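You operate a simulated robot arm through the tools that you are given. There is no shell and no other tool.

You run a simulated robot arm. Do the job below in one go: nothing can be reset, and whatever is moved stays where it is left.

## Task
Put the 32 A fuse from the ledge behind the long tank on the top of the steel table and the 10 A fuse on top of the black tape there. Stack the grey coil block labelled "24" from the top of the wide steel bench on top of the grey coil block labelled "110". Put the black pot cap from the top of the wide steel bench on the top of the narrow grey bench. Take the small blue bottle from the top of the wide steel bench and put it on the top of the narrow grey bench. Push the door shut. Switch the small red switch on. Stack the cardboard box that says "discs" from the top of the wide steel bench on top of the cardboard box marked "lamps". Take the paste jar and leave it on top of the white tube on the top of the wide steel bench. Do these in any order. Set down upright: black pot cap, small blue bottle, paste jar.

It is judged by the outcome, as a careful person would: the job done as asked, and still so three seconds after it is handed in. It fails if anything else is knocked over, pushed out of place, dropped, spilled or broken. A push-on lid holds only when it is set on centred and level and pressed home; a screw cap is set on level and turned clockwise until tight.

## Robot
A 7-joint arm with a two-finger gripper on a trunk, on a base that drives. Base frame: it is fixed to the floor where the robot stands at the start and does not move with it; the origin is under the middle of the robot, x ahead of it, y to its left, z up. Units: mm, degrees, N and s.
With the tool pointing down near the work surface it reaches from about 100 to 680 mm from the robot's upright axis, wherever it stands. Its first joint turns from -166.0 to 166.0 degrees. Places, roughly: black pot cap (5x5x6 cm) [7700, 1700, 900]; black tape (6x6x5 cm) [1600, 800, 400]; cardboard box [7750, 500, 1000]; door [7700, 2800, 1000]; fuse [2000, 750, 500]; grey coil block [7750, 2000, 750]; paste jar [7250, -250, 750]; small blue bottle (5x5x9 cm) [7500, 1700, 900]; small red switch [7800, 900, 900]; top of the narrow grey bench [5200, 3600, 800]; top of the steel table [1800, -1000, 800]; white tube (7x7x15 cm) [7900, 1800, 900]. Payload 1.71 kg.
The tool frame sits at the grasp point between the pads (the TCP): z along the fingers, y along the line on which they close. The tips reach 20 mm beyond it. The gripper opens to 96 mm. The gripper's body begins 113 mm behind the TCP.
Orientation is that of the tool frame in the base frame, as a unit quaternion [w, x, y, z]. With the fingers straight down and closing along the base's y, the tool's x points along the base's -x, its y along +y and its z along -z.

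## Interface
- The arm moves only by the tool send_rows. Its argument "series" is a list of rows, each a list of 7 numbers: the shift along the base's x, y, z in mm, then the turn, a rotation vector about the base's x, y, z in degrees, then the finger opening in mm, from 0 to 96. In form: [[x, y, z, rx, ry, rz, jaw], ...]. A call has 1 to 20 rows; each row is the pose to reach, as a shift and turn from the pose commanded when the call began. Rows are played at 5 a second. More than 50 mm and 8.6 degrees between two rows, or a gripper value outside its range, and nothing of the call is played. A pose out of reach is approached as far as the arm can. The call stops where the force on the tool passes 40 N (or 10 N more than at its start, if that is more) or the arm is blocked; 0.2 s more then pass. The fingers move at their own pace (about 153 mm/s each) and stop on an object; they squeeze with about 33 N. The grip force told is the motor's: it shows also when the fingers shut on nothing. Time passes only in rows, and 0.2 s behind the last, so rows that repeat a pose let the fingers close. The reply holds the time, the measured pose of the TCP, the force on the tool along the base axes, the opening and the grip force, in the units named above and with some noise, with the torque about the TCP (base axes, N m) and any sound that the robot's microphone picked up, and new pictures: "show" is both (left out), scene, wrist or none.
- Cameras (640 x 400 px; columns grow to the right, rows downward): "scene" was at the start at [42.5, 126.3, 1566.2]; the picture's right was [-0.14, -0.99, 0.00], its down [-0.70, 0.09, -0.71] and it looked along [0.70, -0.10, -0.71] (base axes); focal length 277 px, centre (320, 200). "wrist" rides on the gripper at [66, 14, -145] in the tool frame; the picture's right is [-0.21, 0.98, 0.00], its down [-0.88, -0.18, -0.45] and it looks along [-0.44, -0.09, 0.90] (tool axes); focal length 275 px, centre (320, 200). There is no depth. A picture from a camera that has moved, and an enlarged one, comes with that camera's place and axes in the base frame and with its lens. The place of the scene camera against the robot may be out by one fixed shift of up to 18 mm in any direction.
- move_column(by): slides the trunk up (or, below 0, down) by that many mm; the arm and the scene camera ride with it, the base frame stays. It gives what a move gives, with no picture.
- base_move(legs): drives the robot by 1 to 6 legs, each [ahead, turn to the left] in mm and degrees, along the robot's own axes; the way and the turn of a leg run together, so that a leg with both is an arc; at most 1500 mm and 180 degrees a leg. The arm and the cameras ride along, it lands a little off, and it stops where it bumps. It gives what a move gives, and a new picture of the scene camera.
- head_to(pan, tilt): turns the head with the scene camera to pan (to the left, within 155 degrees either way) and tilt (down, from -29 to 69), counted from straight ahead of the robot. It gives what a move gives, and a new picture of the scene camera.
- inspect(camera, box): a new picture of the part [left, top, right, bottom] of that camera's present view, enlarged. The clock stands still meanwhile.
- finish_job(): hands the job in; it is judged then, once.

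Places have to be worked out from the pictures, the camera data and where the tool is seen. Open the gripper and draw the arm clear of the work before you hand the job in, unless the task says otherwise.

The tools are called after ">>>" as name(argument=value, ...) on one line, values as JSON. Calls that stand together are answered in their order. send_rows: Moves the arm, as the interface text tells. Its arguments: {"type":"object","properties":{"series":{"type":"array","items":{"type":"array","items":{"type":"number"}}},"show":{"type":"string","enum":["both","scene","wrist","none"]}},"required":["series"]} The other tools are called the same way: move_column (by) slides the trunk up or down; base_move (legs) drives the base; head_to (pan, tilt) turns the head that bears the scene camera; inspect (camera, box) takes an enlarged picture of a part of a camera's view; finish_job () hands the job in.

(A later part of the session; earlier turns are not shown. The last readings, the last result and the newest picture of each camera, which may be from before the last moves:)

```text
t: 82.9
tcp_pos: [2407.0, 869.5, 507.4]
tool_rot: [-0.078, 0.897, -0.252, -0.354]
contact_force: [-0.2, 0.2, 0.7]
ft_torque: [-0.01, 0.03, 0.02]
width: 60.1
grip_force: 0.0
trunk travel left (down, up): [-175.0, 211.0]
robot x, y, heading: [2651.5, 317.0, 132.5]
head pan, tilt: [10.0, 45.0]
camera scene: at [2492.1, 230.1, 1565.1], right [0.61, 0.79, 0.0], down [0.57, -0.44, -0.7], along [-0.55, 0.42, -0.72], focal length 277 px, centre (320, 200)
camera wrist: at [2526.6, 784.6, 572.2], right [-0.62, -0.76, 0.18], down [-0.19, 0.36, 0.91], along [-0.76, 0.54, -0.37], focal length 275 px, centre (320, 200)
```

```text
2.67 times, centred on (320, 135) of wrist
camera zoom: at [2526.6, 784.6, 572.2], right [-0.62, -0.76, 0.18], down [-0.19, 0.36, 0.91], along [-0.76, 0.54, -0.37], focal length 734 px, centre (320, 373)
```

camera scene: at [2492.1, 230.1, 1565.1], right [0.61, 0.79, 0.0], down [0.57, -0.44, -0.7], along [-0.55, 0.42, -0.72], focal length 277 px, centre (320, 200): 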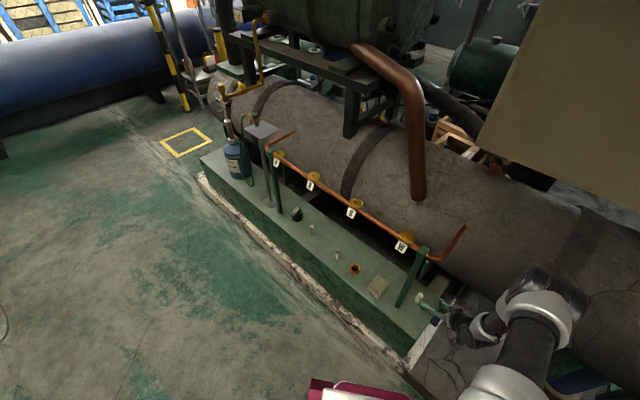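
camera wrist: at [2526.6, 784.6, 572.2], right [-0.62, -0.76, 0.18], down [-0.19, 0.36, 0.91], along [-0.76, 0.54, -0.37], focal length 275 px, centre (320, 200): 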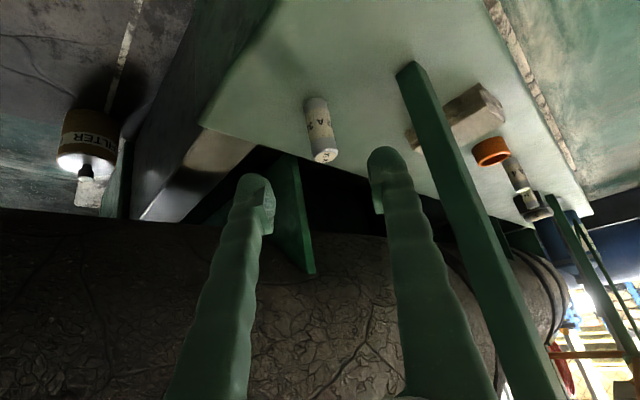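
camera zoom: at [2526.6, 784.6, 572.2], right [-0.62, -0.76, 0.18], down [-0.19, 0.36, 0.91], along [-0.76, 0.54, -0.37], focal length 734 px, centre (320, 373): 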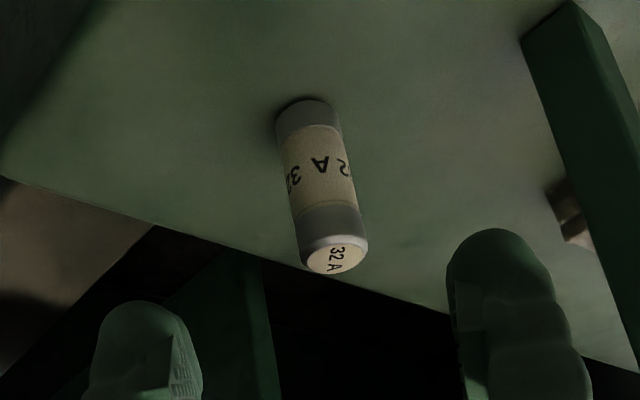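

Fuse centre confirmed at (2338, 904). I move in along the tool axis and close.

>>> send_rows(series=[[-20, 10, -27, 0, 0, 0, 60], [-40, 20, -54, 0, 0, 0, 56], [-57, 28, -76, 0, 0, 0, 52], [-68, 34, -91, 0, 0, 0, 52], [-68, 34, -91, 0, 0, 0, 52]])

>>> inspect(camera="wrist", box=[200, 60, 440, 210])

```text
t: 84.1
tcp_pos: [2340.5, 904.1, 414.8]
tool_rot: [-0.079, 0.897, -0.252, -0.353]
contact_force: [0.6, -0.6, 0.4]
ft_torque: [-0.01, 0.02, 0.05]
width: 52.2
grip_force: 0.2
trunk travel left (down, up): [-175.0, 211.0]
robot x, y, heading: [2652.3, 316.2, 132.2]
head pan, tilt: [10.0, 45.0]
camera scene: at [2491.9, 229.9, 1565.1], right [0.61, 0.79, 0.0], down [0.57, -0.44, -0.7], along [-0.55, 0.43, -0.72], focal length 277 px, centre (320, 200)
camera wrist: at [2459.8, 818.8, 479.9], right [-0.62, -0.76, 0.18], down [-0.19, 0.36, 0.91], along [-0.76, 0.54, -0.37], focal length 275 px, centre (320, 200)
```

scene: 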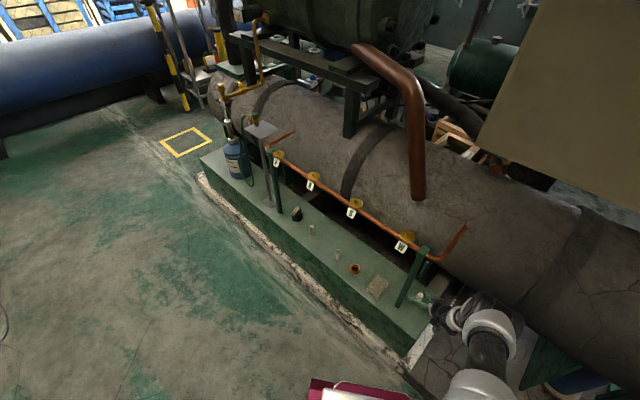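
wrist: 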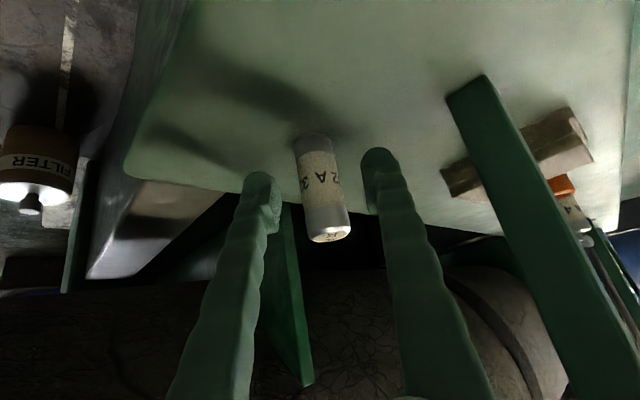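

```text
2.67 times, centred on (320, 135) of wrist
camera zoom: at [2459.8, 818.8, 479.9], right [-0.62, -0.76, 0.18], down [-0.19, 0.36, 0.91], along [-0.76, 0.54, -0.37], focal length 734 px, centre (320, 373)
```

zoom: 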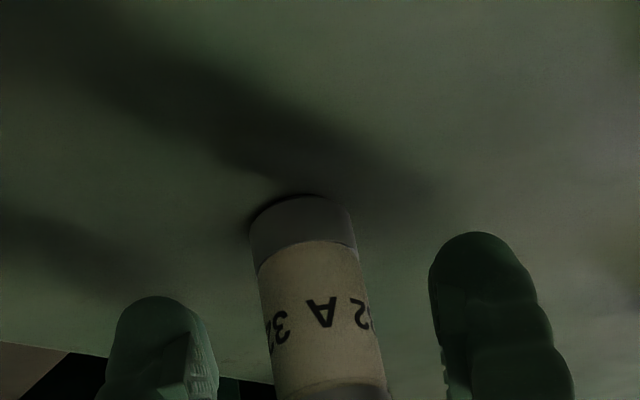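

The fuse is between the pads. Closing.

>>> send_rows(series=[[0, 0, 0, 0, 0, 0, 44], [0, 0, 0, 0, 0, 0, 36], [0, 0, 0, 0, 0, 0, 28], [0, 0, 0, 0, 0, 0, 22], [0, 0, 0, 0, 0, 0, 14], [0, 0, 0, 0, 0, 0, 14]], show="wrist")

```text
t: 85.5
tcp_pos: [2340.5, 903.2, 414.2]
tool_rot: [-0.078, 0.897, -0.251, -0.354]
contact_force: [0.0, 0.8, 0.7]
ft_torque: [0.04, -0.01, 0.0]
width: 21.0
grip_force: 32.7
trunk travel left (down, up): [-175.0, 211.0]
robot x, y, heading: [2657.0, 316.2, 132.1]
head pan, tilt: [10.0, 45.0]
camera wrist: at [2459.9, 818.8, 480.0], right [-0.62, -0.76, 0.18], down [-0.19, 0.36, 0.91], along [-0.76, 0.54, -0.37], focal length 275 px, centre (320, 200)
```

wrist: 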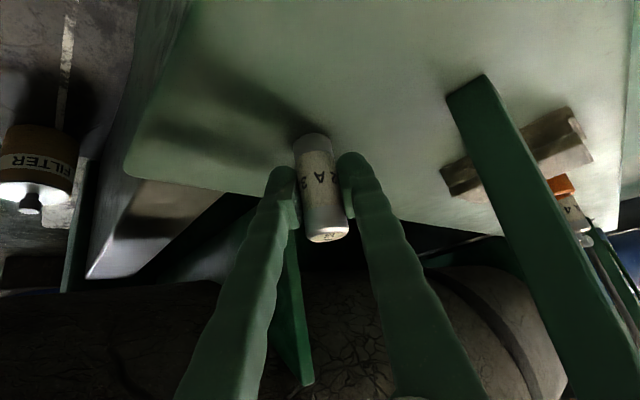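

Gripped (21 mm). I lift slightly, then back out the way I came.

>>> send_rows(series=[[0, 0, 12, 0, 0, 0, 14], [4, -2, 30, 0, 0, 0, 14], [24, -12, 62, 0, 0, 0, 14], [46, -22, 95, 0, 0, 0, 14], [68, -34, 120, 0, 0, 0, 14], [80, -65, 145, 0, 0, 0, 14], [92, -95, 168, 0, 0, 0, 14], [104, -125, 190, 0, 0, 0, 14], [116, -155, 212, 0, 0, 0, 14], [128, -185, 230, 0, 0, 0, 14], [138, -215, 245, 0, 0, 0, 14], [138, -215, 245, 0, 0, 0, 14]], show="wrist")

```text
t: 88.1
tcp_pos: [2481.7, 685.8, 661.4]
tool_rot: [-0.078, 0.897, -0.251, -0.355]
contact_force: [0.8, 0.2, -0.6]
ft_torque: [-0.01, -0.01, 0.02]
width: 20.1
grip_force: 33.3
trunk travel left (down, up): [-175.0, 211.0]
robot x, y, heading: [2657.1, 315.6, 131.8]
head pan, tilt: [10.0, 45.0]
camera wrist: at [2601.7, 600.4, 726.0], right [-0.62, -0.76, 0.18], down [-0.19, 0.36, 0.91], along [-0.76, 0.54, -0.37], focal length 275 px, centre (320, 200)
```

wrist: 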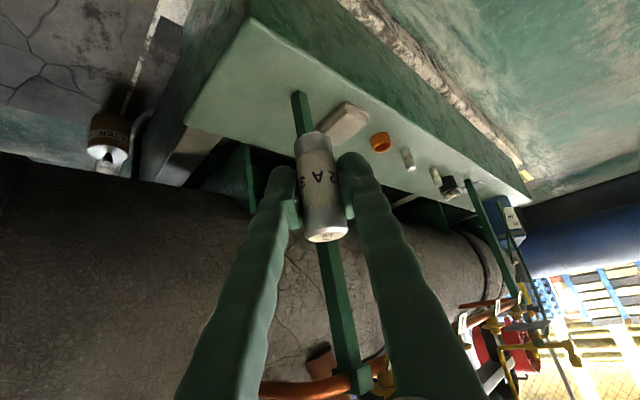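

Fuse held upright. I raise the trunk 200 mm so it will clear the table top, then turn towards the steel table.

>>> move_column(by=200)

>>> base_move(legs=[[-60, 0], [0, 100], [400, 0], [0, 38]])

>>> head_to(pan=0, tilt=45)

```text
t: 90.3
tcp_pos: [2481.6, 685.5, 860.9]
tool_rot: [-0.079, 0.897, -0.252, -0.354]
contact_force: [0.2, 0.6, 0.1]
ft_torque: [0.03, 0.01, 0.01]
width: 20.0
grip_force: 32.7
trunk travel left (down, up): [-375.0, 11.0]
robot x, y, heading: [2655.7, 317.1, 132.1]
head pan, tilt: [10.0, 45.0]
```

```text
t: 100.9
tcp_pos: [2343.9, -456.5, 861.4]
tool_rot: [0.307, 0.542, 0.758, -0.195]
contact_force: [-0.2, -0.2, -0.7]
ft_torque: [0.0, 0.01, -0.01]
width: 19.3
grip_force: 32.6
trunk travel left (down, up): [-375.0, 11.0]
robot x, y, heading: [2450.7, -62.8, -87.7]
head pan, tilt: [10.0, 45.0]
camera scene: at [2613.8, -114.9, 1764.7], right [-0.98, -0.21, 0.0], down [-0.15, 0.7, -0.7], along [0.15, -0.68, -0.72], focal length 277 px, centre (320, 200)
```

scene: 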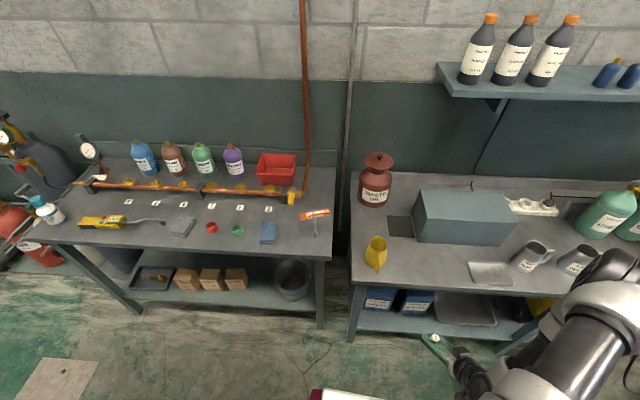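

```text
t: 101.6
tcp_pos: [2343.2, -442.4, 867.5]
tool_rot: [0.31, 0.54, 0.756, -0.2]
contact_force: [-0.4, -0.7, 0.1]
ft_torque: [-0.01, 0.0, -0.04]
width: 19.4
grip_force: 33.1
trunk travel left (down, up): [-375.0, 11.0]
robot x, y, heading: [2446.9, -63.4, -87.8]
head pan, tilt: [0.0, 45.0]
camera scene: at [2599.9, -116.3, 1764.7], right [-1.0, -0.04, 0.0], down [-0.03, 0.72, -0.7], along [0.03, -0.69, -0.72], focal length 277 px, centre (320, 200)
```

scene: 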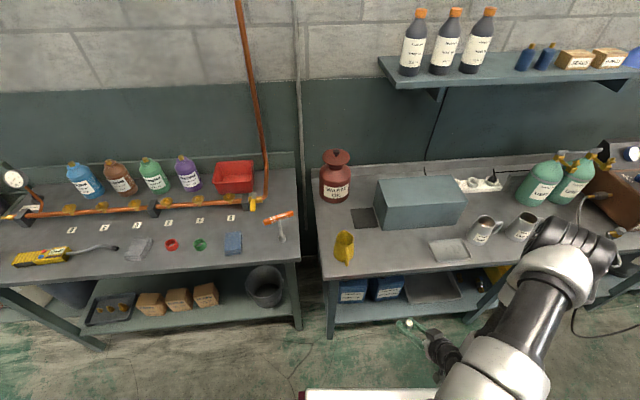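

The free spot on the table is at about (2330, −770), between the yellow jug and the tray. I check the fuse in the grip.

>>> inspect(camera="wrist", box=[200, 60, 440, 260])

>>> inspect(camera="scene", box=[310, 200, 510, 340])

```text
2.00 times, centred on (320, 160) of wrist
camera zoom: at [2303.7, -301.1, 929.8], right [0.97, 0.18, 0.17], down [-0.09, -0.38, 0.92], along [0.24, -0.9, -0.36], focal length 551 px, centre (320, 280)
```

zoom: 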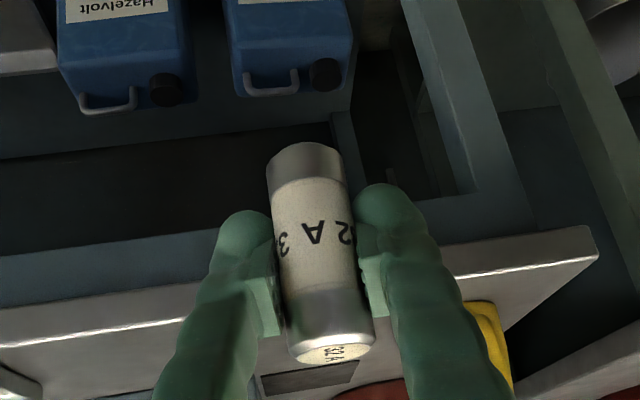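

```text
2.86 times, centred on (410, 270) of scene
camera zoom: at [2599.9, -116.3, 1764.7], right [-1.0, -0.04, 0.0], down [-0.03, 0.72, -0.7], along [0.03, -0.69, -0.72], focal length 791 px, centre (63, 0)
```

zoom: 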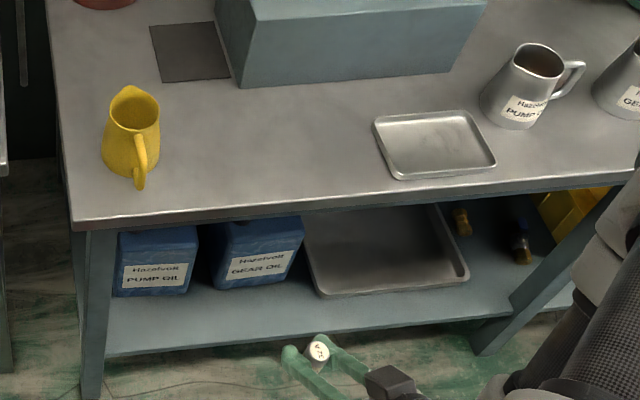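

Fuse is held well. I lift 45 mm and reach over the table.

>>> send_rows(series=[[0, 0, 25, 0, 0, 0, 14], [0, -20, 45, 0, 0, 0, 14], [-2, -65, 45, 0, 0, 0, 14], [-4, -110, 45, 0, 0, 0, 14], [-6, -155, 45, 0, 0, 0, 14], [-8, -200, 45, 0, 0, 0, 14], [-10, -245, 45, 0, 0, 0, 14], [-13, -290, 45, 0, 0, 0, 14], [-13, -310, 45, 0, 0, 0, 14], [-13, -310, 45, 0, 0, 0, 14]])

>>> inspect(camera="wrist", box=[200, 60, 440, 260])

>>> inspect(camera="scene", box=[310, 200, 510, 340])

```text
t: 103.8
tcp_pos: [2329.2, -754.9, 910.7]
tool_rot: [0.311, 0.541, 0.756, -0.2]
contact_force: [-0.3, 0.0, -0.1]
ft_torque: [-0.01, 0.01, 0.0]
width: 19.4
grip_force: 33.3
trunk travel left (down, up): [-375.0, 11.0]
robot x, y, heading: [2453.6, -65.2, -87.8]
head pan, tilt: [0.0, 45.0]
camera scene: at [2599.5, -116.7, 1764.8], right [-1.0, -0.04, 0.0], down [-0.03, 0.72, -0.7], along [0.03, -0.69, -0.72], focal length 277 px, centre (320, 200)
camera wrist: at [2290.0, -613.2, 972.8], right [0.97, 0.18, 0.17], down [-0.09, -0.39, 0.92], along [0.23, -0.9, -0.36], focal length 275 px, centre (320, 200)
```

scene: 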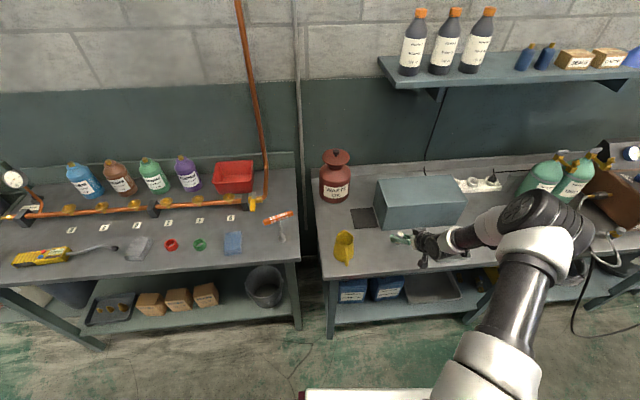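
wrist: 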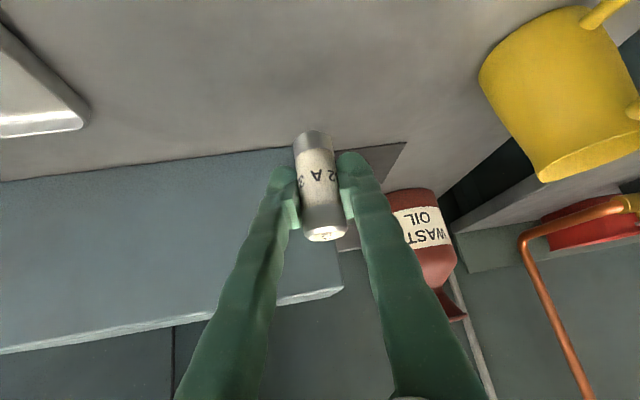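

```text
2.00 times, centred on (320, 160) of wrist
camera zoom: at [2290.0, -613.2, 972.8], right [0.97, 0.18, 0.17], down [-0.09, -0.39, 0.92], along [0.23, -0.9, -0.36], focal length 551 px, centre (320, 280)
```

zoom: 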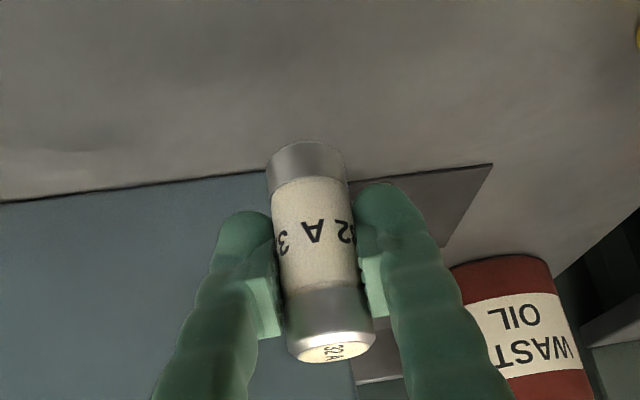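

```text
2.86 times, centred on (410, 270) of scene
camera zoom: at [2599.5, -116.7, 1764.8], right [-1.0, -0.04, 0.0], down [-0.03, 0.72, -0.7], along [0.03, -0.69, -0.72], focal length 791 px, centre (63, 0)
```

zoom: 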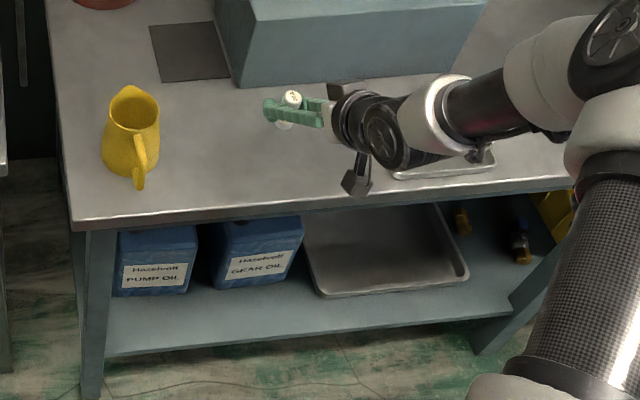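

Over the free spot. Lowering 55 mm first, then in small steps.

>>> send_rows(series=[[0, 0, -20, 0, 0, 0, 14], [0, 0, -40, 0, 0, 0, 14], [0, 0, -55, 0, 0, 0, 14], [0, 0, -55, 0, 0, 0, 14]], show="wrist")

>>> inspect(camera="wrist", box=[200, 60, 440, 260])

>>> inspect(camera="scene", box=[380, 220, 460, 276])

```text
t: 104.8
tcp_pos: [2328.6, -754.1, 855.4]
tool_rot: [0.311, 0.542, 0.754, -0.202]
contact_force: [0.1, -0.5, -0.5]
ft_torque: [0.03, -0.04, 0.0]
width: 19.5
grip_force: 33.0
trunk travel left (down, up): [-375.0, 11.0]
robot x, y, heading: [2448.0, -60.7, -87.8]
head pan, tilt: [0.0, 45.0]
camera wrist: at [2288.9, -611.3, 918.1], right [0.97, 0.18, 0.17], down [-0.09, -0.38, 0.92], along [0.23, -0.9, -0.36], focal length 275 px, centre (320, 200)
```

wrist: 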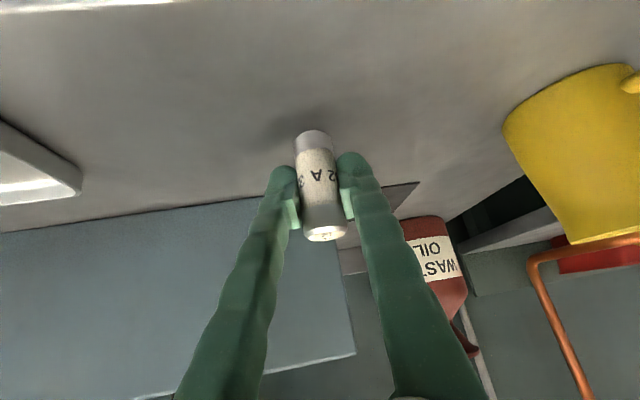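

```text
2.00 times, centred on (320, 160) of wrist
camera zoom: at [2288.9, -611.3, 918.1], right [0.97, 0.18, 0.17], down [-0.09, -0.38, 0.92], along [0.23, -0.9, -0.36], focal length 551 px, centre (320, 280)
```

zoom: 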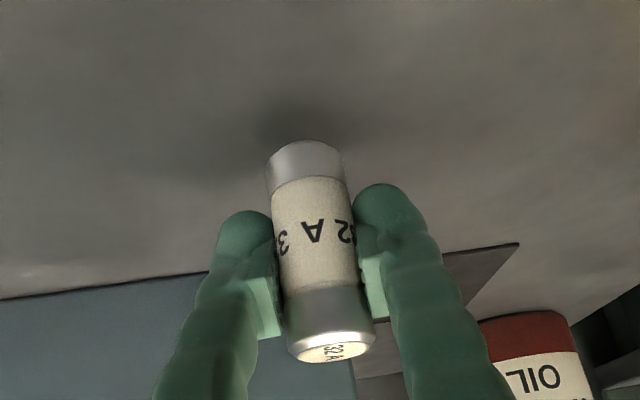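

```text
7.14 times, centred on (420, 248) of scene
camera zoom: at [2599.6, -116.5, 1764.8], right [-1.0, -0.04, 0.0], down [-0.03, 0.72, -0.7], along [0.03, -0.69, -0.72], focal length 1978 px, centre (-394, -143)
```

zoom: 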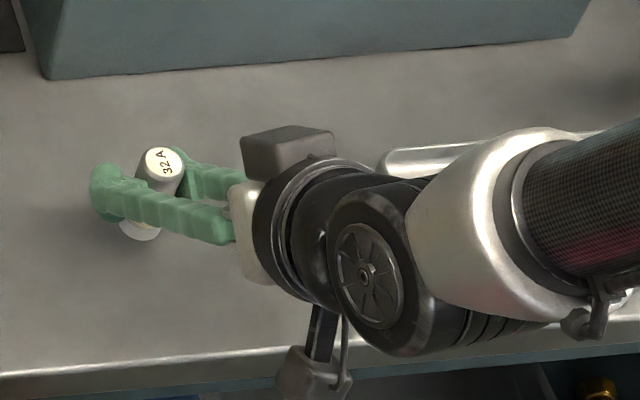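

>>> send_rows(series=[[0, 0, -8, 0, 0, 0, 14], [0, 0, -14, 0, 0, 0, 14], [0, 0, -17, 0, 0, 0, 14], [0, 0, -17, 0, 0, 0, 14]], show="none")

>>> inspect(camera="wrist", box=[200, 60, 440, 260])

```text
t: 105.8
tcp_pos: [2326.9, -753.2, 837.9]
tool_rot: [0.31, 0.54, 0.756, -0.201]
contact_force: [-0.5, -0.3, -0.5]
ft_torque: [0.01, 0.01, 0.01]
width: 19.0
grip_force: 32.9
trunk travel left (down, up): [-375.0, 11.0]
robot x, y, heading: [2450.5, -66.1, -87.6]
head pan, tilt: [0.0, 45.0]
```

```text
2.00 times, centred on (320, 160) of wrist
camera zoom: at [2288.9, -610.7, 901.3], right [0.97, 0.18, 0.17], down [-0.09, -0.39, 0.92], along [0.24, -0.9, -0.36], focal length 551 px, centre (320, 280)
```

zoom: 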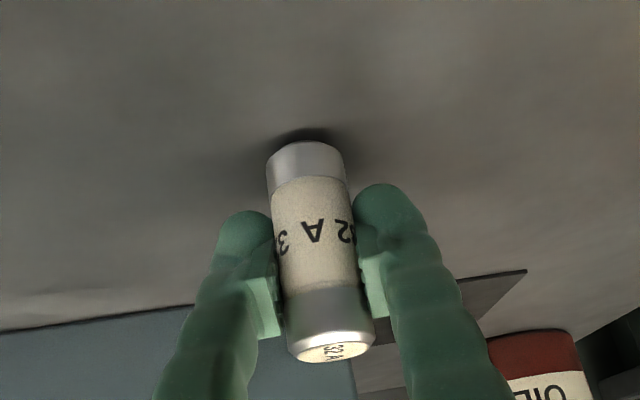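

Close to the surface now (shadow nearly touching). Lowering in 1.5 mm steps to contact.

>>> send_rows(series=[[0, 0, -1.5, 0, 0, 0, 14], [0, 0, -3, 0, 0, 0, 14], [0, 0, -3, 0, 0, 0, 14]], show="none")

```text
t: 106.6
tcp_pos: [2327.6, -754.0, 835.4]
tool_rot: [0.31, 0.541, 0.756, -0.201]
contact_force: [0.3, -0.6, -0.9]
ft_torque: [0.0, -0.03, 0.02]
width: 19.2
grip_force: 32.8
trunk travel left (down, up): [-375.0, 11.0]
robot x, y, heading: [2453.2, -65.3, -87.7]
head pan, tilt: [0.0, 45.0]
```

>>> send_rows(series=[[0, 0, -1.5, 0, 0, 0, 14], [0, 0, -3, 0, 0, 0, 14], [0, 0, -3, 0, 0, 0, 14]], show="none")

>>> inspect(camera="wrist", box=[200, 60, 440, 260])

```text
t: 107.4
tcp_pos: [2328.4, -753.4, 834.8]
tool_rot: [0.311, 0.541, 0.755, -0.202]
contact_force: [-5.1, -3.3, 16.6]
ft_torque: [-0.13, 0.43, -0.07]
width: 19.0
grip_force: 32.8
trunk travel left (down, up): [-375.0, 11.0]
robot x, y, heading: [2447.9, -62.0, -87.7]
head pan, tilt: [0.0, 45.0]
```

```text
2.00 times, centred on (320, 160) of wrist
camera zoom: at [2288.7, -612.3, 896.6], right [0.97, 0.18, 0.17], down [-0.09, -0.38, 0.92], along [0.23, -0.91, -0.35], focal length 551 px, centre (320, 280)
```

zoom: 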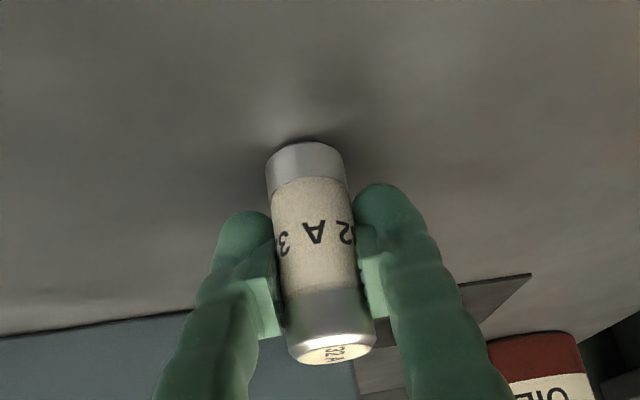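

Contact at 16 N. I relieve by 1 mm, open in steps, then withdraw along the tool axis.

>>> send_rows(series=[[0, 0, 1.2, 0, 0, 0, 14], [0, 0, 1.2, 0, 0, 0, 22], [0, 0, 1.2, 0, 0, 0, 25], [0, 0, 1.2, 0, 0, 0, 28], [0, 0, 1.2, 0, 0, 0, 34], [0, 0, 1.2, 0, 0, 0, 44], [0, 0, 1.2, 0, 0, 0, 50], [0, 0, 1.2, 0, 0, 0, 50]], show="wrist")

```text
t: 109.2
tcp_pos: [2326.3, -753.3, 834.5]
tool_rot: [0.31, 0.541, 0.756, -0.201]
contact_force: [-0.3, -0.1, 0.2]
ft_torque: [0.03, -0.01, -0.01]
width: 49.9
grip_force: 0.1
trunk travel left (down, up): [-375.0, 11.0]
robot x, y, heading: [2448.0, -62.0, -87.6]
head pan, tilt: [0.0, 45.0]
camera wrist: at [2288.2, -611.5, 897.2], right [0.97, 0.18, 0.17], down [-0.09, -0.39, 0.92], along [0.24, -0.9, -0.36], focal length 275 px, centre (320, 200)
```

wrist: 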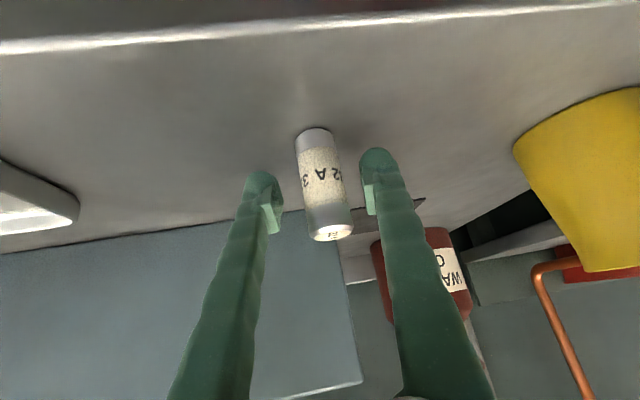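

It stands. Withdrawing along the tool axis, then back over the aisle.

>>> send_rows(series=[[-10, 25, 29, 0, 0, 0, 50], [-20, 51, 58, 0, 0, 0, 50], [-29, 76, 83, 0, 0, 0, 50], [-29, 120, 95, 0, 0, 0, 50], [-29, 165, 95, 0, 0, 0, 50], [-20, 210, 95, 0, 0, 0, 50], [-10, 255, 95, 0, 0, 0, 50], [0, 300, 95, 0, 0, 0, 50], [0, 310, 95, 0, 0, 0, 50]], show="scene")

>>> inspect(camera="scene", box=[340, 210, 460, 285])

```text
t: 111.2
tcp_pos: [2331.1, -445.1, 930.2]
tool_rot: [0.31, 0.541, 0.756, -0.2]
contact_force: [-0.1, 0.8, -0.7]
ft_torque: [-0.01, 0.01, 0.0]
width: 50.0
grip_force: 0.2
trunk travel left (down, up): [-375.0, 11.0]
robot x, y, heading: [2451.2, -61.7, -87.7]
head pan, tilt: [0.0, 45.0]
camera scene: at [2599.5, -116.8, 1764.7], right [-1.0, -0.04, 0.0], down [-0.03, 0.72, -0.7], along [0.03, -0.69, -0.72], focal length 277 px, centre (320, 200)
```

scene: 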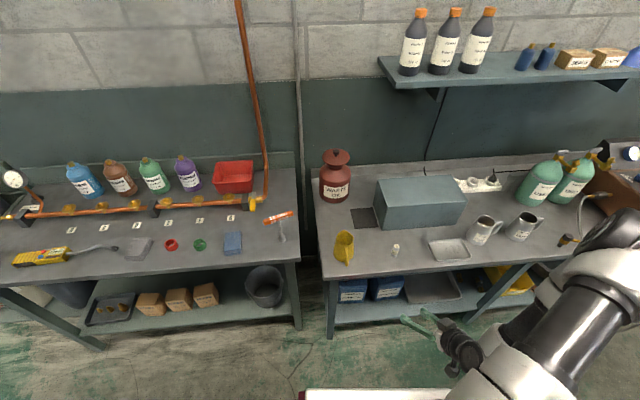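

```text
5.33 times, centred on (400, 248) of scene
camera zoom: at [2599.5, -116.8, 1764.7], right [-1.0, -0.04, 0.0], down [-0.03, 0.72, -0.7], along [0.03, -0.69, -0.72], focal length 1477 px, centre (-107, -53)
```

zoom: 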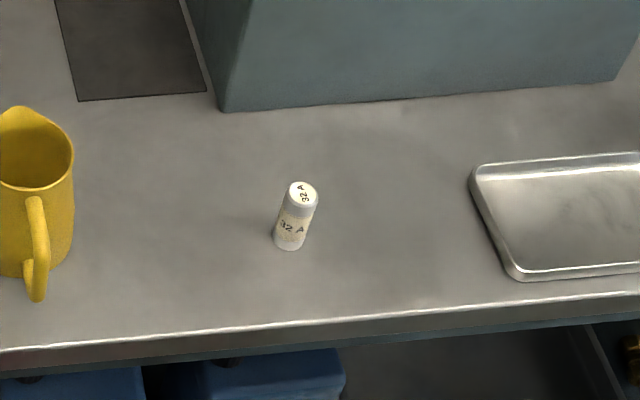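

32 A fuse stands safely on the steel table. Next, the far end of the workshop: I turn and drive up the aisle in stages, looking around.

>>> base_move(legs=[[0, 88], [1400, 0]])

>>> head_to(pan=0, tilt=20)

>>> head_to(pan=50, tilt=20)

```text
t: 123.1
tcp_pos: [4213.0, -78.7, 930.9]
tool_rot: [0.359, -0.174, 0.913, 0.087]
contact_force: [-0.3, 0.8, -0.6]
ft_torque: [0.01, 0.0, 0.01]
width: 50.1
grip_force: 0.0
trunk travel left (down, up): [-375.0, 11.0]
robot x, y, heading: [3822.0, 17.7, 5.0]
head pan, tilt: [0.0, 45.0]
camera scene: at [3855.1, 170.7, 1764.7], right [0.09, -1.0, 0.0], down [-0.72, -0.06, -0.69], along [0.69, 0.06, -0.72], focal length 277 px, centre (320, 200)
```

scene: 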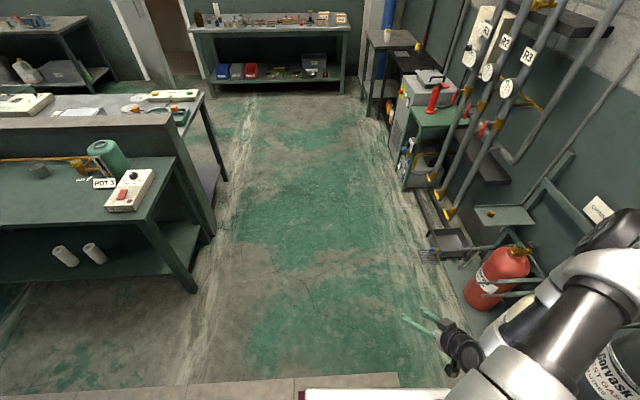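

```text
t: 124.0
tcp_pos: [4198.2, -79.1, 937.3]
tool_rot: [0.367, -0.173, 0.91, 0.086]
contact_force: [-0.2, -0.1, 0.0]
ft_torque: [-0.03, 0.04, 0.01]
width: 49.9
grip_force: 0.1
trunk travel left (down, up): [-375.0, 11.0]
robot x, y, heading: [3828.2, 22.0, 5.0]
head pan, tilt: [0.0, 20.0]
camera scene: at [3867.6, 171.8, 1803.1], right [0.09, -1.0, 0.0], down [-0.36, -0.03, -0.93], along [0.93, 0.08, -0.36], focal length 277 px, centre (320, 200)
```

scene: 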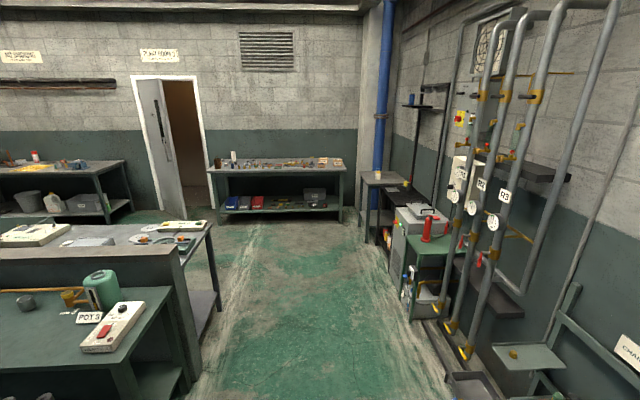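

```text
t: 125.2
tcp_pos: [4198.4, -81.0, 937.5]
tool_rot: [0.367, -0.175, 0.91, 0.087]
contact_force: [0.7, 0.1, 1.0]
ft_torque: [-0.03, -0.03, -0.03]
width: 50.0
grip_force: 0.0
trunk travel left (down, up): [-375.0, 11.0]
robot x, y, heading: [3821.4, 26.0, 5.1]
head pan, tilt: [50.0, 20.0]
camera scene: at [3827.7, 239.8, 1803.8], right [0.82, -0.57, -0.01], down [-0.21, -0.28, -0.94], along [0.53, 0.77, -0.35], focal length 277 px, centre (320, 200)
```

scene: 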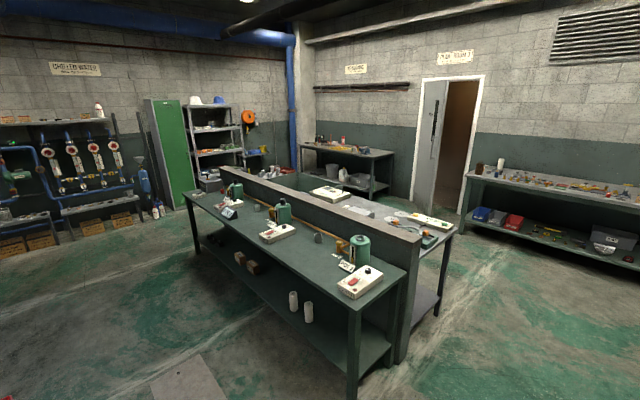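

The wide steel bench is along the far wall, the open door left of it, and the grey island bench on the left. I drive on to survey the bench.

>>> base_move(legs=[[1500, 4], [700, 4]])

>>> head_to(pan=20, tilt=28)

>>> head_to(pan=-30, tilt=28)

```text
t: 136.7
tcp_pos: [6364.4, 291.1, 936.9]
tool_rot: [0.359, -0.238, 0.895, 0.112]
contact_force: [0.7, 0.5, 0.7]
ft_torque: [0.0, 0.0, 0.0]
width: 49.9
grip_force: 0.1
trunk travel left (down, up): [-375.0, 11.0]
robot x, y, heading: [5977.2, 334.2, 12.7]
head pan, tilt: [50.0, 20.0]
camera scene: at [5951.1, 554.9, 1803.7], right [0.89, -0.45, -0.01], down [-0.17, -0.31, -0.94], along [0.42, 0.84, -0.35], focal length 277 px, centre (320, 200)
```

scene: 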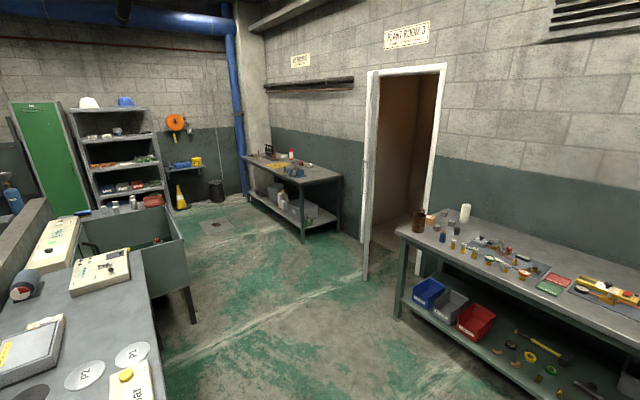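

```text
t: 137.6
tcp_pos: [6349.9, 286.6, 943.0]
tool_rot: [0.367, -0.237, 0.893, 0.112]
contact_force: [0.1, -0.2, -0.4]
ft_torque: [0.0, 0.02, -0.03]
width: 49.9
grip_force: 0.1
trunk travel left (down, up): [-375.0, 11.0]
robot x, y, heading: [5979.4, 338.1, 13.3]
head pan, tilt: [20.0, 28.0]
camera scene: at [5984.3, 521.4, 1790.5], right [0.55, -0.84, -0.01], down [-0.41, -0.26, -0.88], along [0.73, 0.48, -0.48], focal length 277 px, centre (320, 200)
```

scene: 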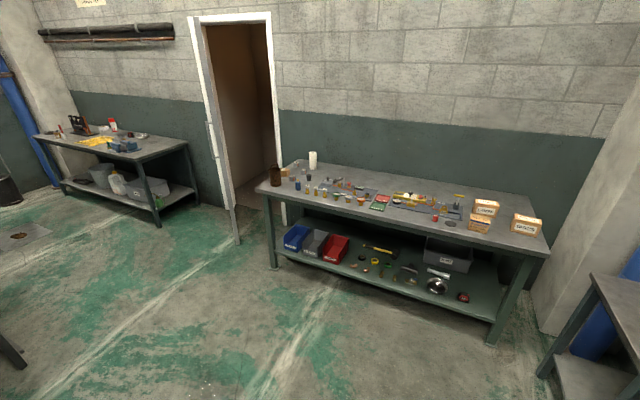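

```text
t: 138.8
tcp_pos: [6350.3, 288.1, 944.3]
tool_rot: [0.367, -0.237, 0.893, 0.112]
contact_force: [0.1, -0.5, -1.1]
ft_torque: [-0.01, 0.0, -0.01]
width: 49.9
grip_force: 0.1
trunk travel left (down, up): [-375.0, 11.0]
robot x, y, heading: [5980.2, 335.5, 13.1]
head pan, tilt: [-30.0, 28.0]
camera scene: at [5995.1, 445.2, 1790.6], right [-0.29, -0.96, 0.01], down [-0.46, 0.13, -0.88], along [0.84, -0.26, -0.48], focal length 277 px, centre (320, 200)
```

scene: 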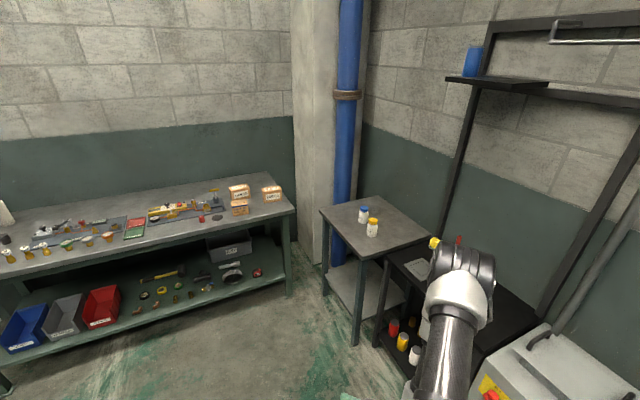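

The room is turned about 8° to the base frame; the wide bench's front edge runs from (7320, 1970) to (7577, 147). I drive to about 700 mm in front of its middle for a survey.

>>> base_move(legs=[[0, 25], [850, 0], [0, -30]])

>>> head_to(pan=35, tilt=40)

>>> inspect(camera="scene", box=[0, 0, 640, 400])

```text
t: 146.8
tcp_pos: [7003.1, 779.2, 942.7]
tool_rot: [0.372, -0.204, 0.9, 0.098]
contact_force: [0.2, 0.2, -0.6]
ft_torque: [-0.03, -0.03, -0.01]
width: 50.1
grip_force: 0.1
trunk travel left (down, up): [-375.0, 11.0]
robot x, y, heading: [6637.5, 857.3, 8.9]
head pan, tilt: [-30.0, 28.0]
camera scene: at [6661.7, 963.1, 1790.6], right [-0.36, -0.93, 0.01], down [-0.45, 0.17, -0.88], along [0.82, -0.32, -0.48], focal length 277 px, centre (320, 200)
```

scene: 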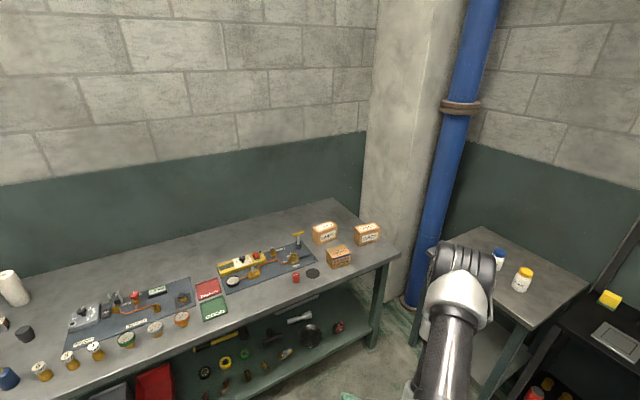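

```text
t: 148.1
tcp_pos: [6990.1, 777.5, 949.8]
tool_rot: [0.379, -0.203, 0.898, 0.097]
contact_force: [0.0, 0.3, 0.2]
ft_torque: [-0.01, -0.01, 0.03]
width: 49.9
grip_force: 0.1
trunk travel left (down, up): [-375.0, 11.0]
robot x, y, heading: [6634.8, 857.3, 8.6]
head pan, tilt: [35.0, 40.0]
camera scene: at [6638.0, 1054.8, 1772.2], right [0.69, -0.72, -0.01], down [-0.48, -0.45, -0.76], along [0.54, 0.53, -0.65], focal length 277 px, centre (320, 200)
```

scene: 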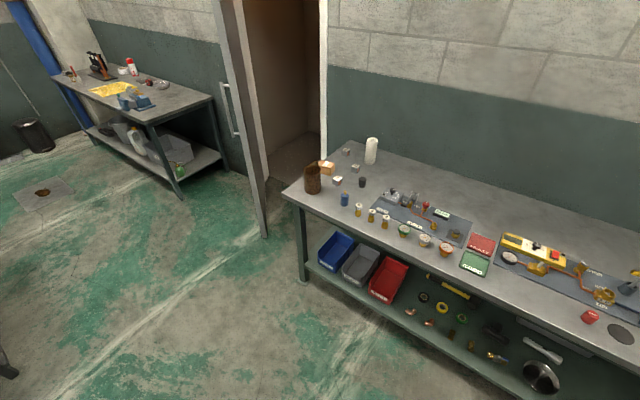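

```text
1.00 times, centred on (320, 200) of scene (not enlarged: the box is as wide or as high as the picture)
camera zoom: at [6638.0, 1054.8, 1772.2], right [0.69, -0.72, -0.01], down [-0.48, -0.45, -0.76], along [0.54, 0.53, -0.65], focal length 277 px, centre (320, 200)
```

zoom: 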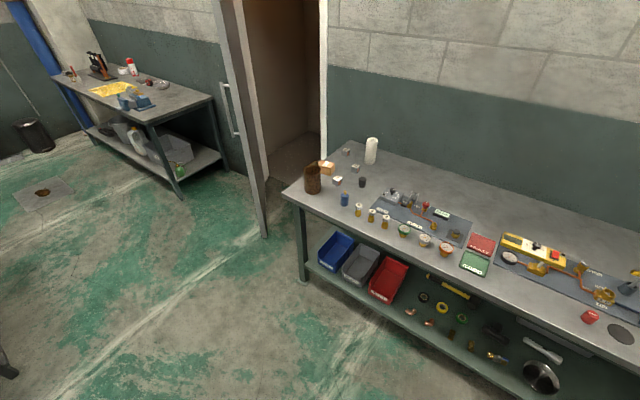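

>>> inspect(camera="scene", box=[295, 125, 423, 205])

>>> inspect(camera="scene", box=[330, 175, 490, 275])

>>> inspect(camera="scene", box=[480, 220, 640, 320])

>>> inspect(camera="scene", box=[315, 135, 379, 175])

>>> inspect(camera="scene", box=[200, 0, 360, 250])

```text
5.00 times, centred on (359, 165) of scene
camera zoom: at [6638.0, 1054.8, 1772.2], right [0.69, -0.72, -0.01], down [-0.48, -0.45, -0.76], along [0.54, 0.53, -0.65], focal length 1385 px, centre (125, 375)
```

zoom: 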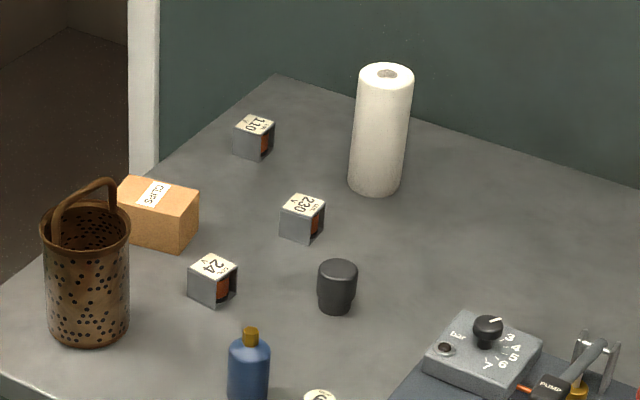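

```text
4.00 times, centred on (410, 225) of scene
camera zoom: at [6638.0, 1054.8, 1772.2], right [0.69, -0.72, -0.01], down [-0.48, -0.45, -0.76], along [0.54, 0.53, -0.65], focal length 1108 px, centre (-40, 100)
```

zoom: 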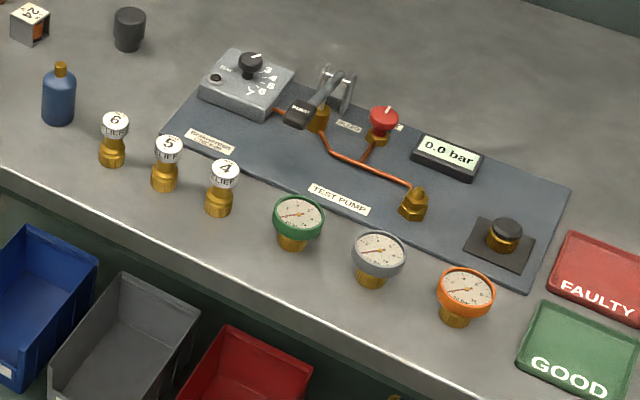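

```text
4.00 times, centred on (560, 270) of scene
camera zoom: at [6638.0, 1054.8, 1772.2], right [0.69, -0.72, -0.01], down [-0.48, -0.45, -0.76], along [0.54, 0.53, -0.65], focal length 1108 px, centre (-640, -80)
```

zoom: 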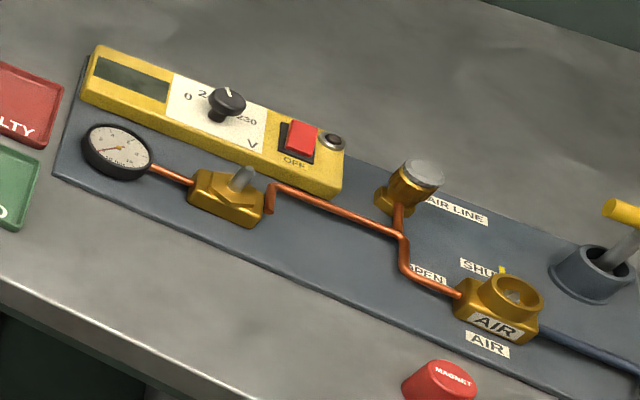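

```text
10.00 times, centred on (347, 155) of scene
camera zoom: at [6638.0, 1054.8, 1772.2], right [0.69, -0.72, -0.01], down [-0.48, -0.45, -0.76], along [0.54, 0.53, -0.65], focal length 2770 px, centre (50, 650)
```

zoom: 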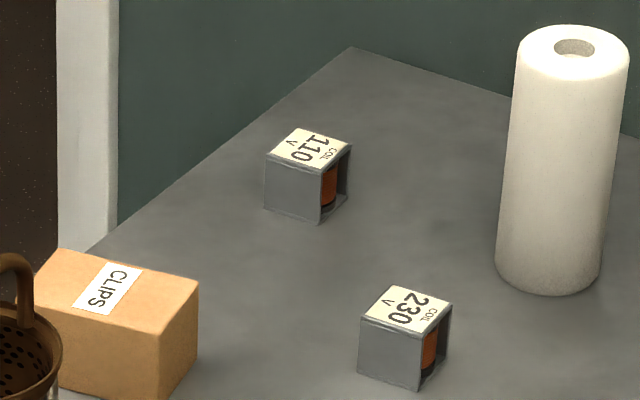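

```text
1.60 times, centred on (280, 125) of scene
camera zoom: at [6638.0, 1054.8, 1772.2], right [0.69, -0.72, -0.01], down [-0.48, -0.45, -0.76], along [0.54, 0.53, -0.65], focal length 443 px, centre (384, 320)
```

zoom: 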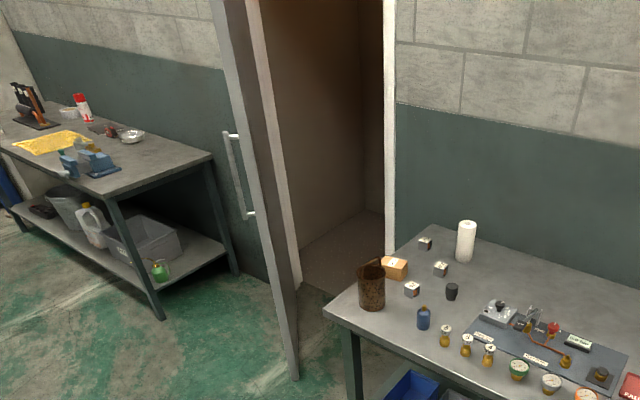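

All bench items are located: blocks "24", "230", "110", white tube, black cap, blue bottle, red rocker marked OFF. Many are best reached from the bench's left end, so I'll shut the door first. I drive up towards the door to see it.

>>> base_move(legs=[[0, 82], [1250, 0]])

>>> head_to(pan=-45, tilt=25)

>>> head_to(pan=20, tilt=30)

```text
t: 159.0
tcp_pos: [6740.5, 2428.9, 948.4]
tool_rot: [-0.222, 0.743, -0.544, -0.321]
contact_force: [-0.3, -0.6, -0.2]
ft_torque: [-0.02, -0.09, -0.04]
width: 50.0
grip_force: 0.1
trunk travel left (down, up): [-375.0, 11.0]
robot x, y, heading: [6614.2, 2092.1, 90.9]
head pan, tilt: [35.0, 40.0]
camera scene: at [6402.5, 2118.1, 1772.2], right [0.81, 0.58, -0.01], down [0.38, -0.53, -0.76], along [-0.45, 0.61, -0.65], focal length 277 px, centre (320, 200)
```

scene: 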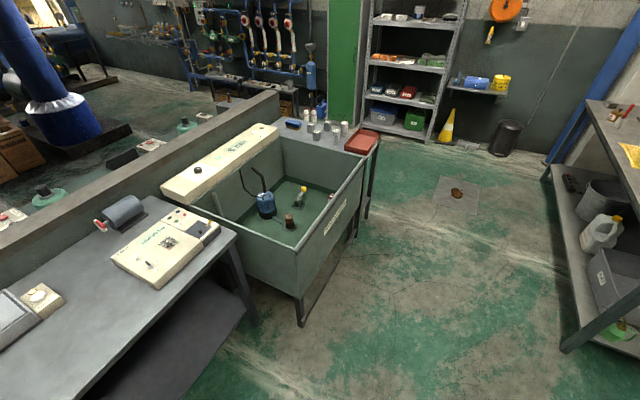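

```text
t: 160.5
tcp_pos: [6746.2, 2420.8, 951.9]
tool_rot: [-0.235, 0.742, -0.539, -0.323]
contact_force: [0.5, -0.3, 0.6]
ft_torque: [0.02, -0.03, -0.03]
width: 50.1
grip_force: 0.0
trunk travel left (down, up): [-375.0, 11.0]
robot x, y, heading: [6613.7, 2090.4, 90.7]
head pan, tilt: [-45.0, 25.0]
camera scene: at [6516.2, 2115.0, 1795.6], right [0.72, -0.7, 0.01], down [-0.29, -0.32, -0.9], along [0.63, 0.64, -0.43], focal length 277 px, centre (320, 200)
```

scene: 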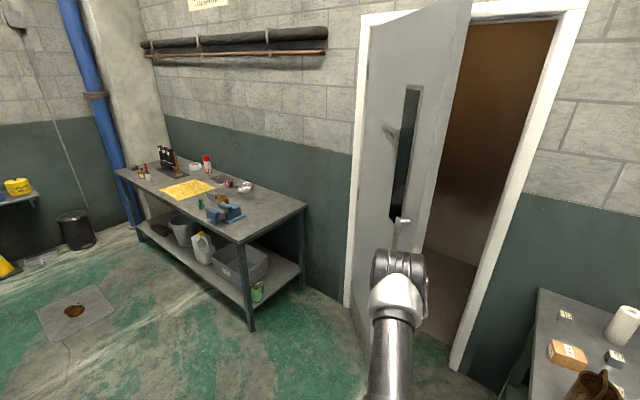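

```text
t: 161.9
tcp_pos: [6748.1, 2420.7, 953.2]
tool_rot: [-0.234, 0.742, -0.539, -0.323]
contact_force: [0.2, -0.3, 0.3]
ft_torque: [-0.01, -0.01, 0.0]
width: 49.8
grip_force: 0.0
trunk travel left (down, up): [-375.0, 11.0]
robot x, y, heading: [6610.8, 2092.9, 90.9]
head pan, tilt: [20.0, 30.0]
camera scene: at [6420.0, 2133.5, 1787.3], right [0.94, 0.35, -0.01], down [0.18, -0.48, -0.86], along [-0.31, 0.8, -0.51], focal length 277 px, centre (320, 200)
```

scene: 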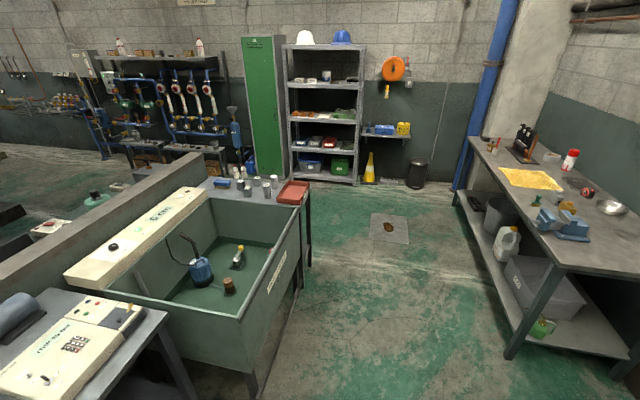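

The door is hinged on the left and stands about 31° open into the room, its handle near (7700, 2700). I drive in front of it to push it from the room side.

>>> base_move(legs=[[0, -40], [680, 0], [0, -51]])

>>> head_to(pan=5, tilt=30)

```text
t: 170.8
tcp_pos: [7358.8, 2467.9, 950.9]
tool_rot: [0.394, -0.127, 0.908, 0.07]
contact_force: [-0.5, 0.5, -0.2]
ft_torque: [0.0, -0.02, 0.0]
width: 49.8
grip_force: 0.0
trunk travel left (down, up): [-375.0, 11.0]
robot x, y, heading: [7040.6, 2614.2, -1.4]
head pan, tilt: [20.0, 30.0]
camera scene: at [7088.9, 2789.3, 1787.3], right [0.32, -0.95, -0.01], down [-0.49, -0.16, -0.86], along [0.81, 0.28, -0.51], focal length 277 px, centre (320, 200)
```

scene: 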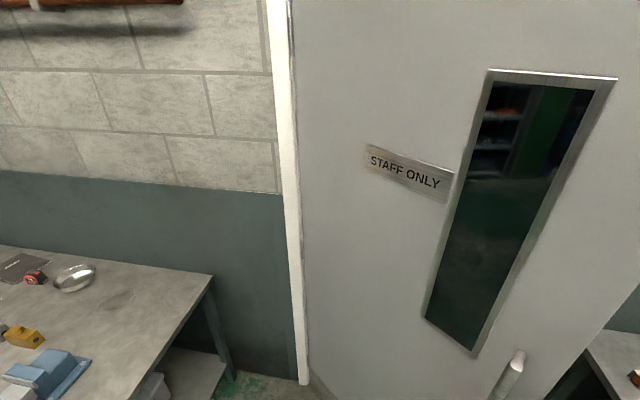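

```text
t: 171.6
tcp_pos: [7346.2, 2466.4, 955.9]
tool_rot: [0.402, -0.128, 0.904, 0.065]
contact_force: [-0.1, 0.4, -0.6]
ft_torque: [-0.02, 0.0, -0.02]
width: 50.0
grip_force: 0.1
trunk travel left (down, up): [-375.0, 11.0]
robot x, y, heading: [7032.7, 2610.3, -1.5]
head pan, tilt: [5.0, 30.0]
camera scene: at [7093.6, 2767.1, 1787.1], right [0.06, -1.0, 0.0], down [-0.51, -0.03, -0.86], along [0.86, 0.06, -0.51], focal length 277 px, centre (320, 200)
```

scene: 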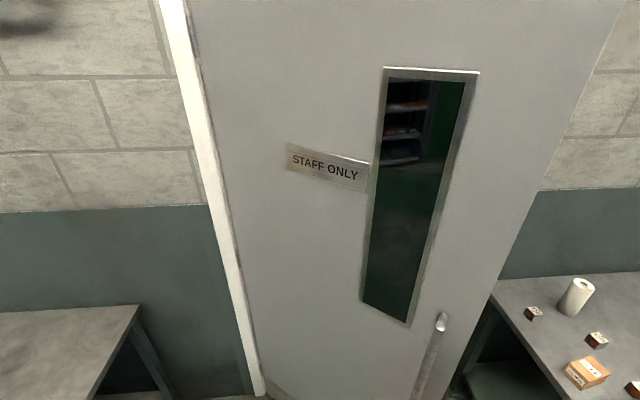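

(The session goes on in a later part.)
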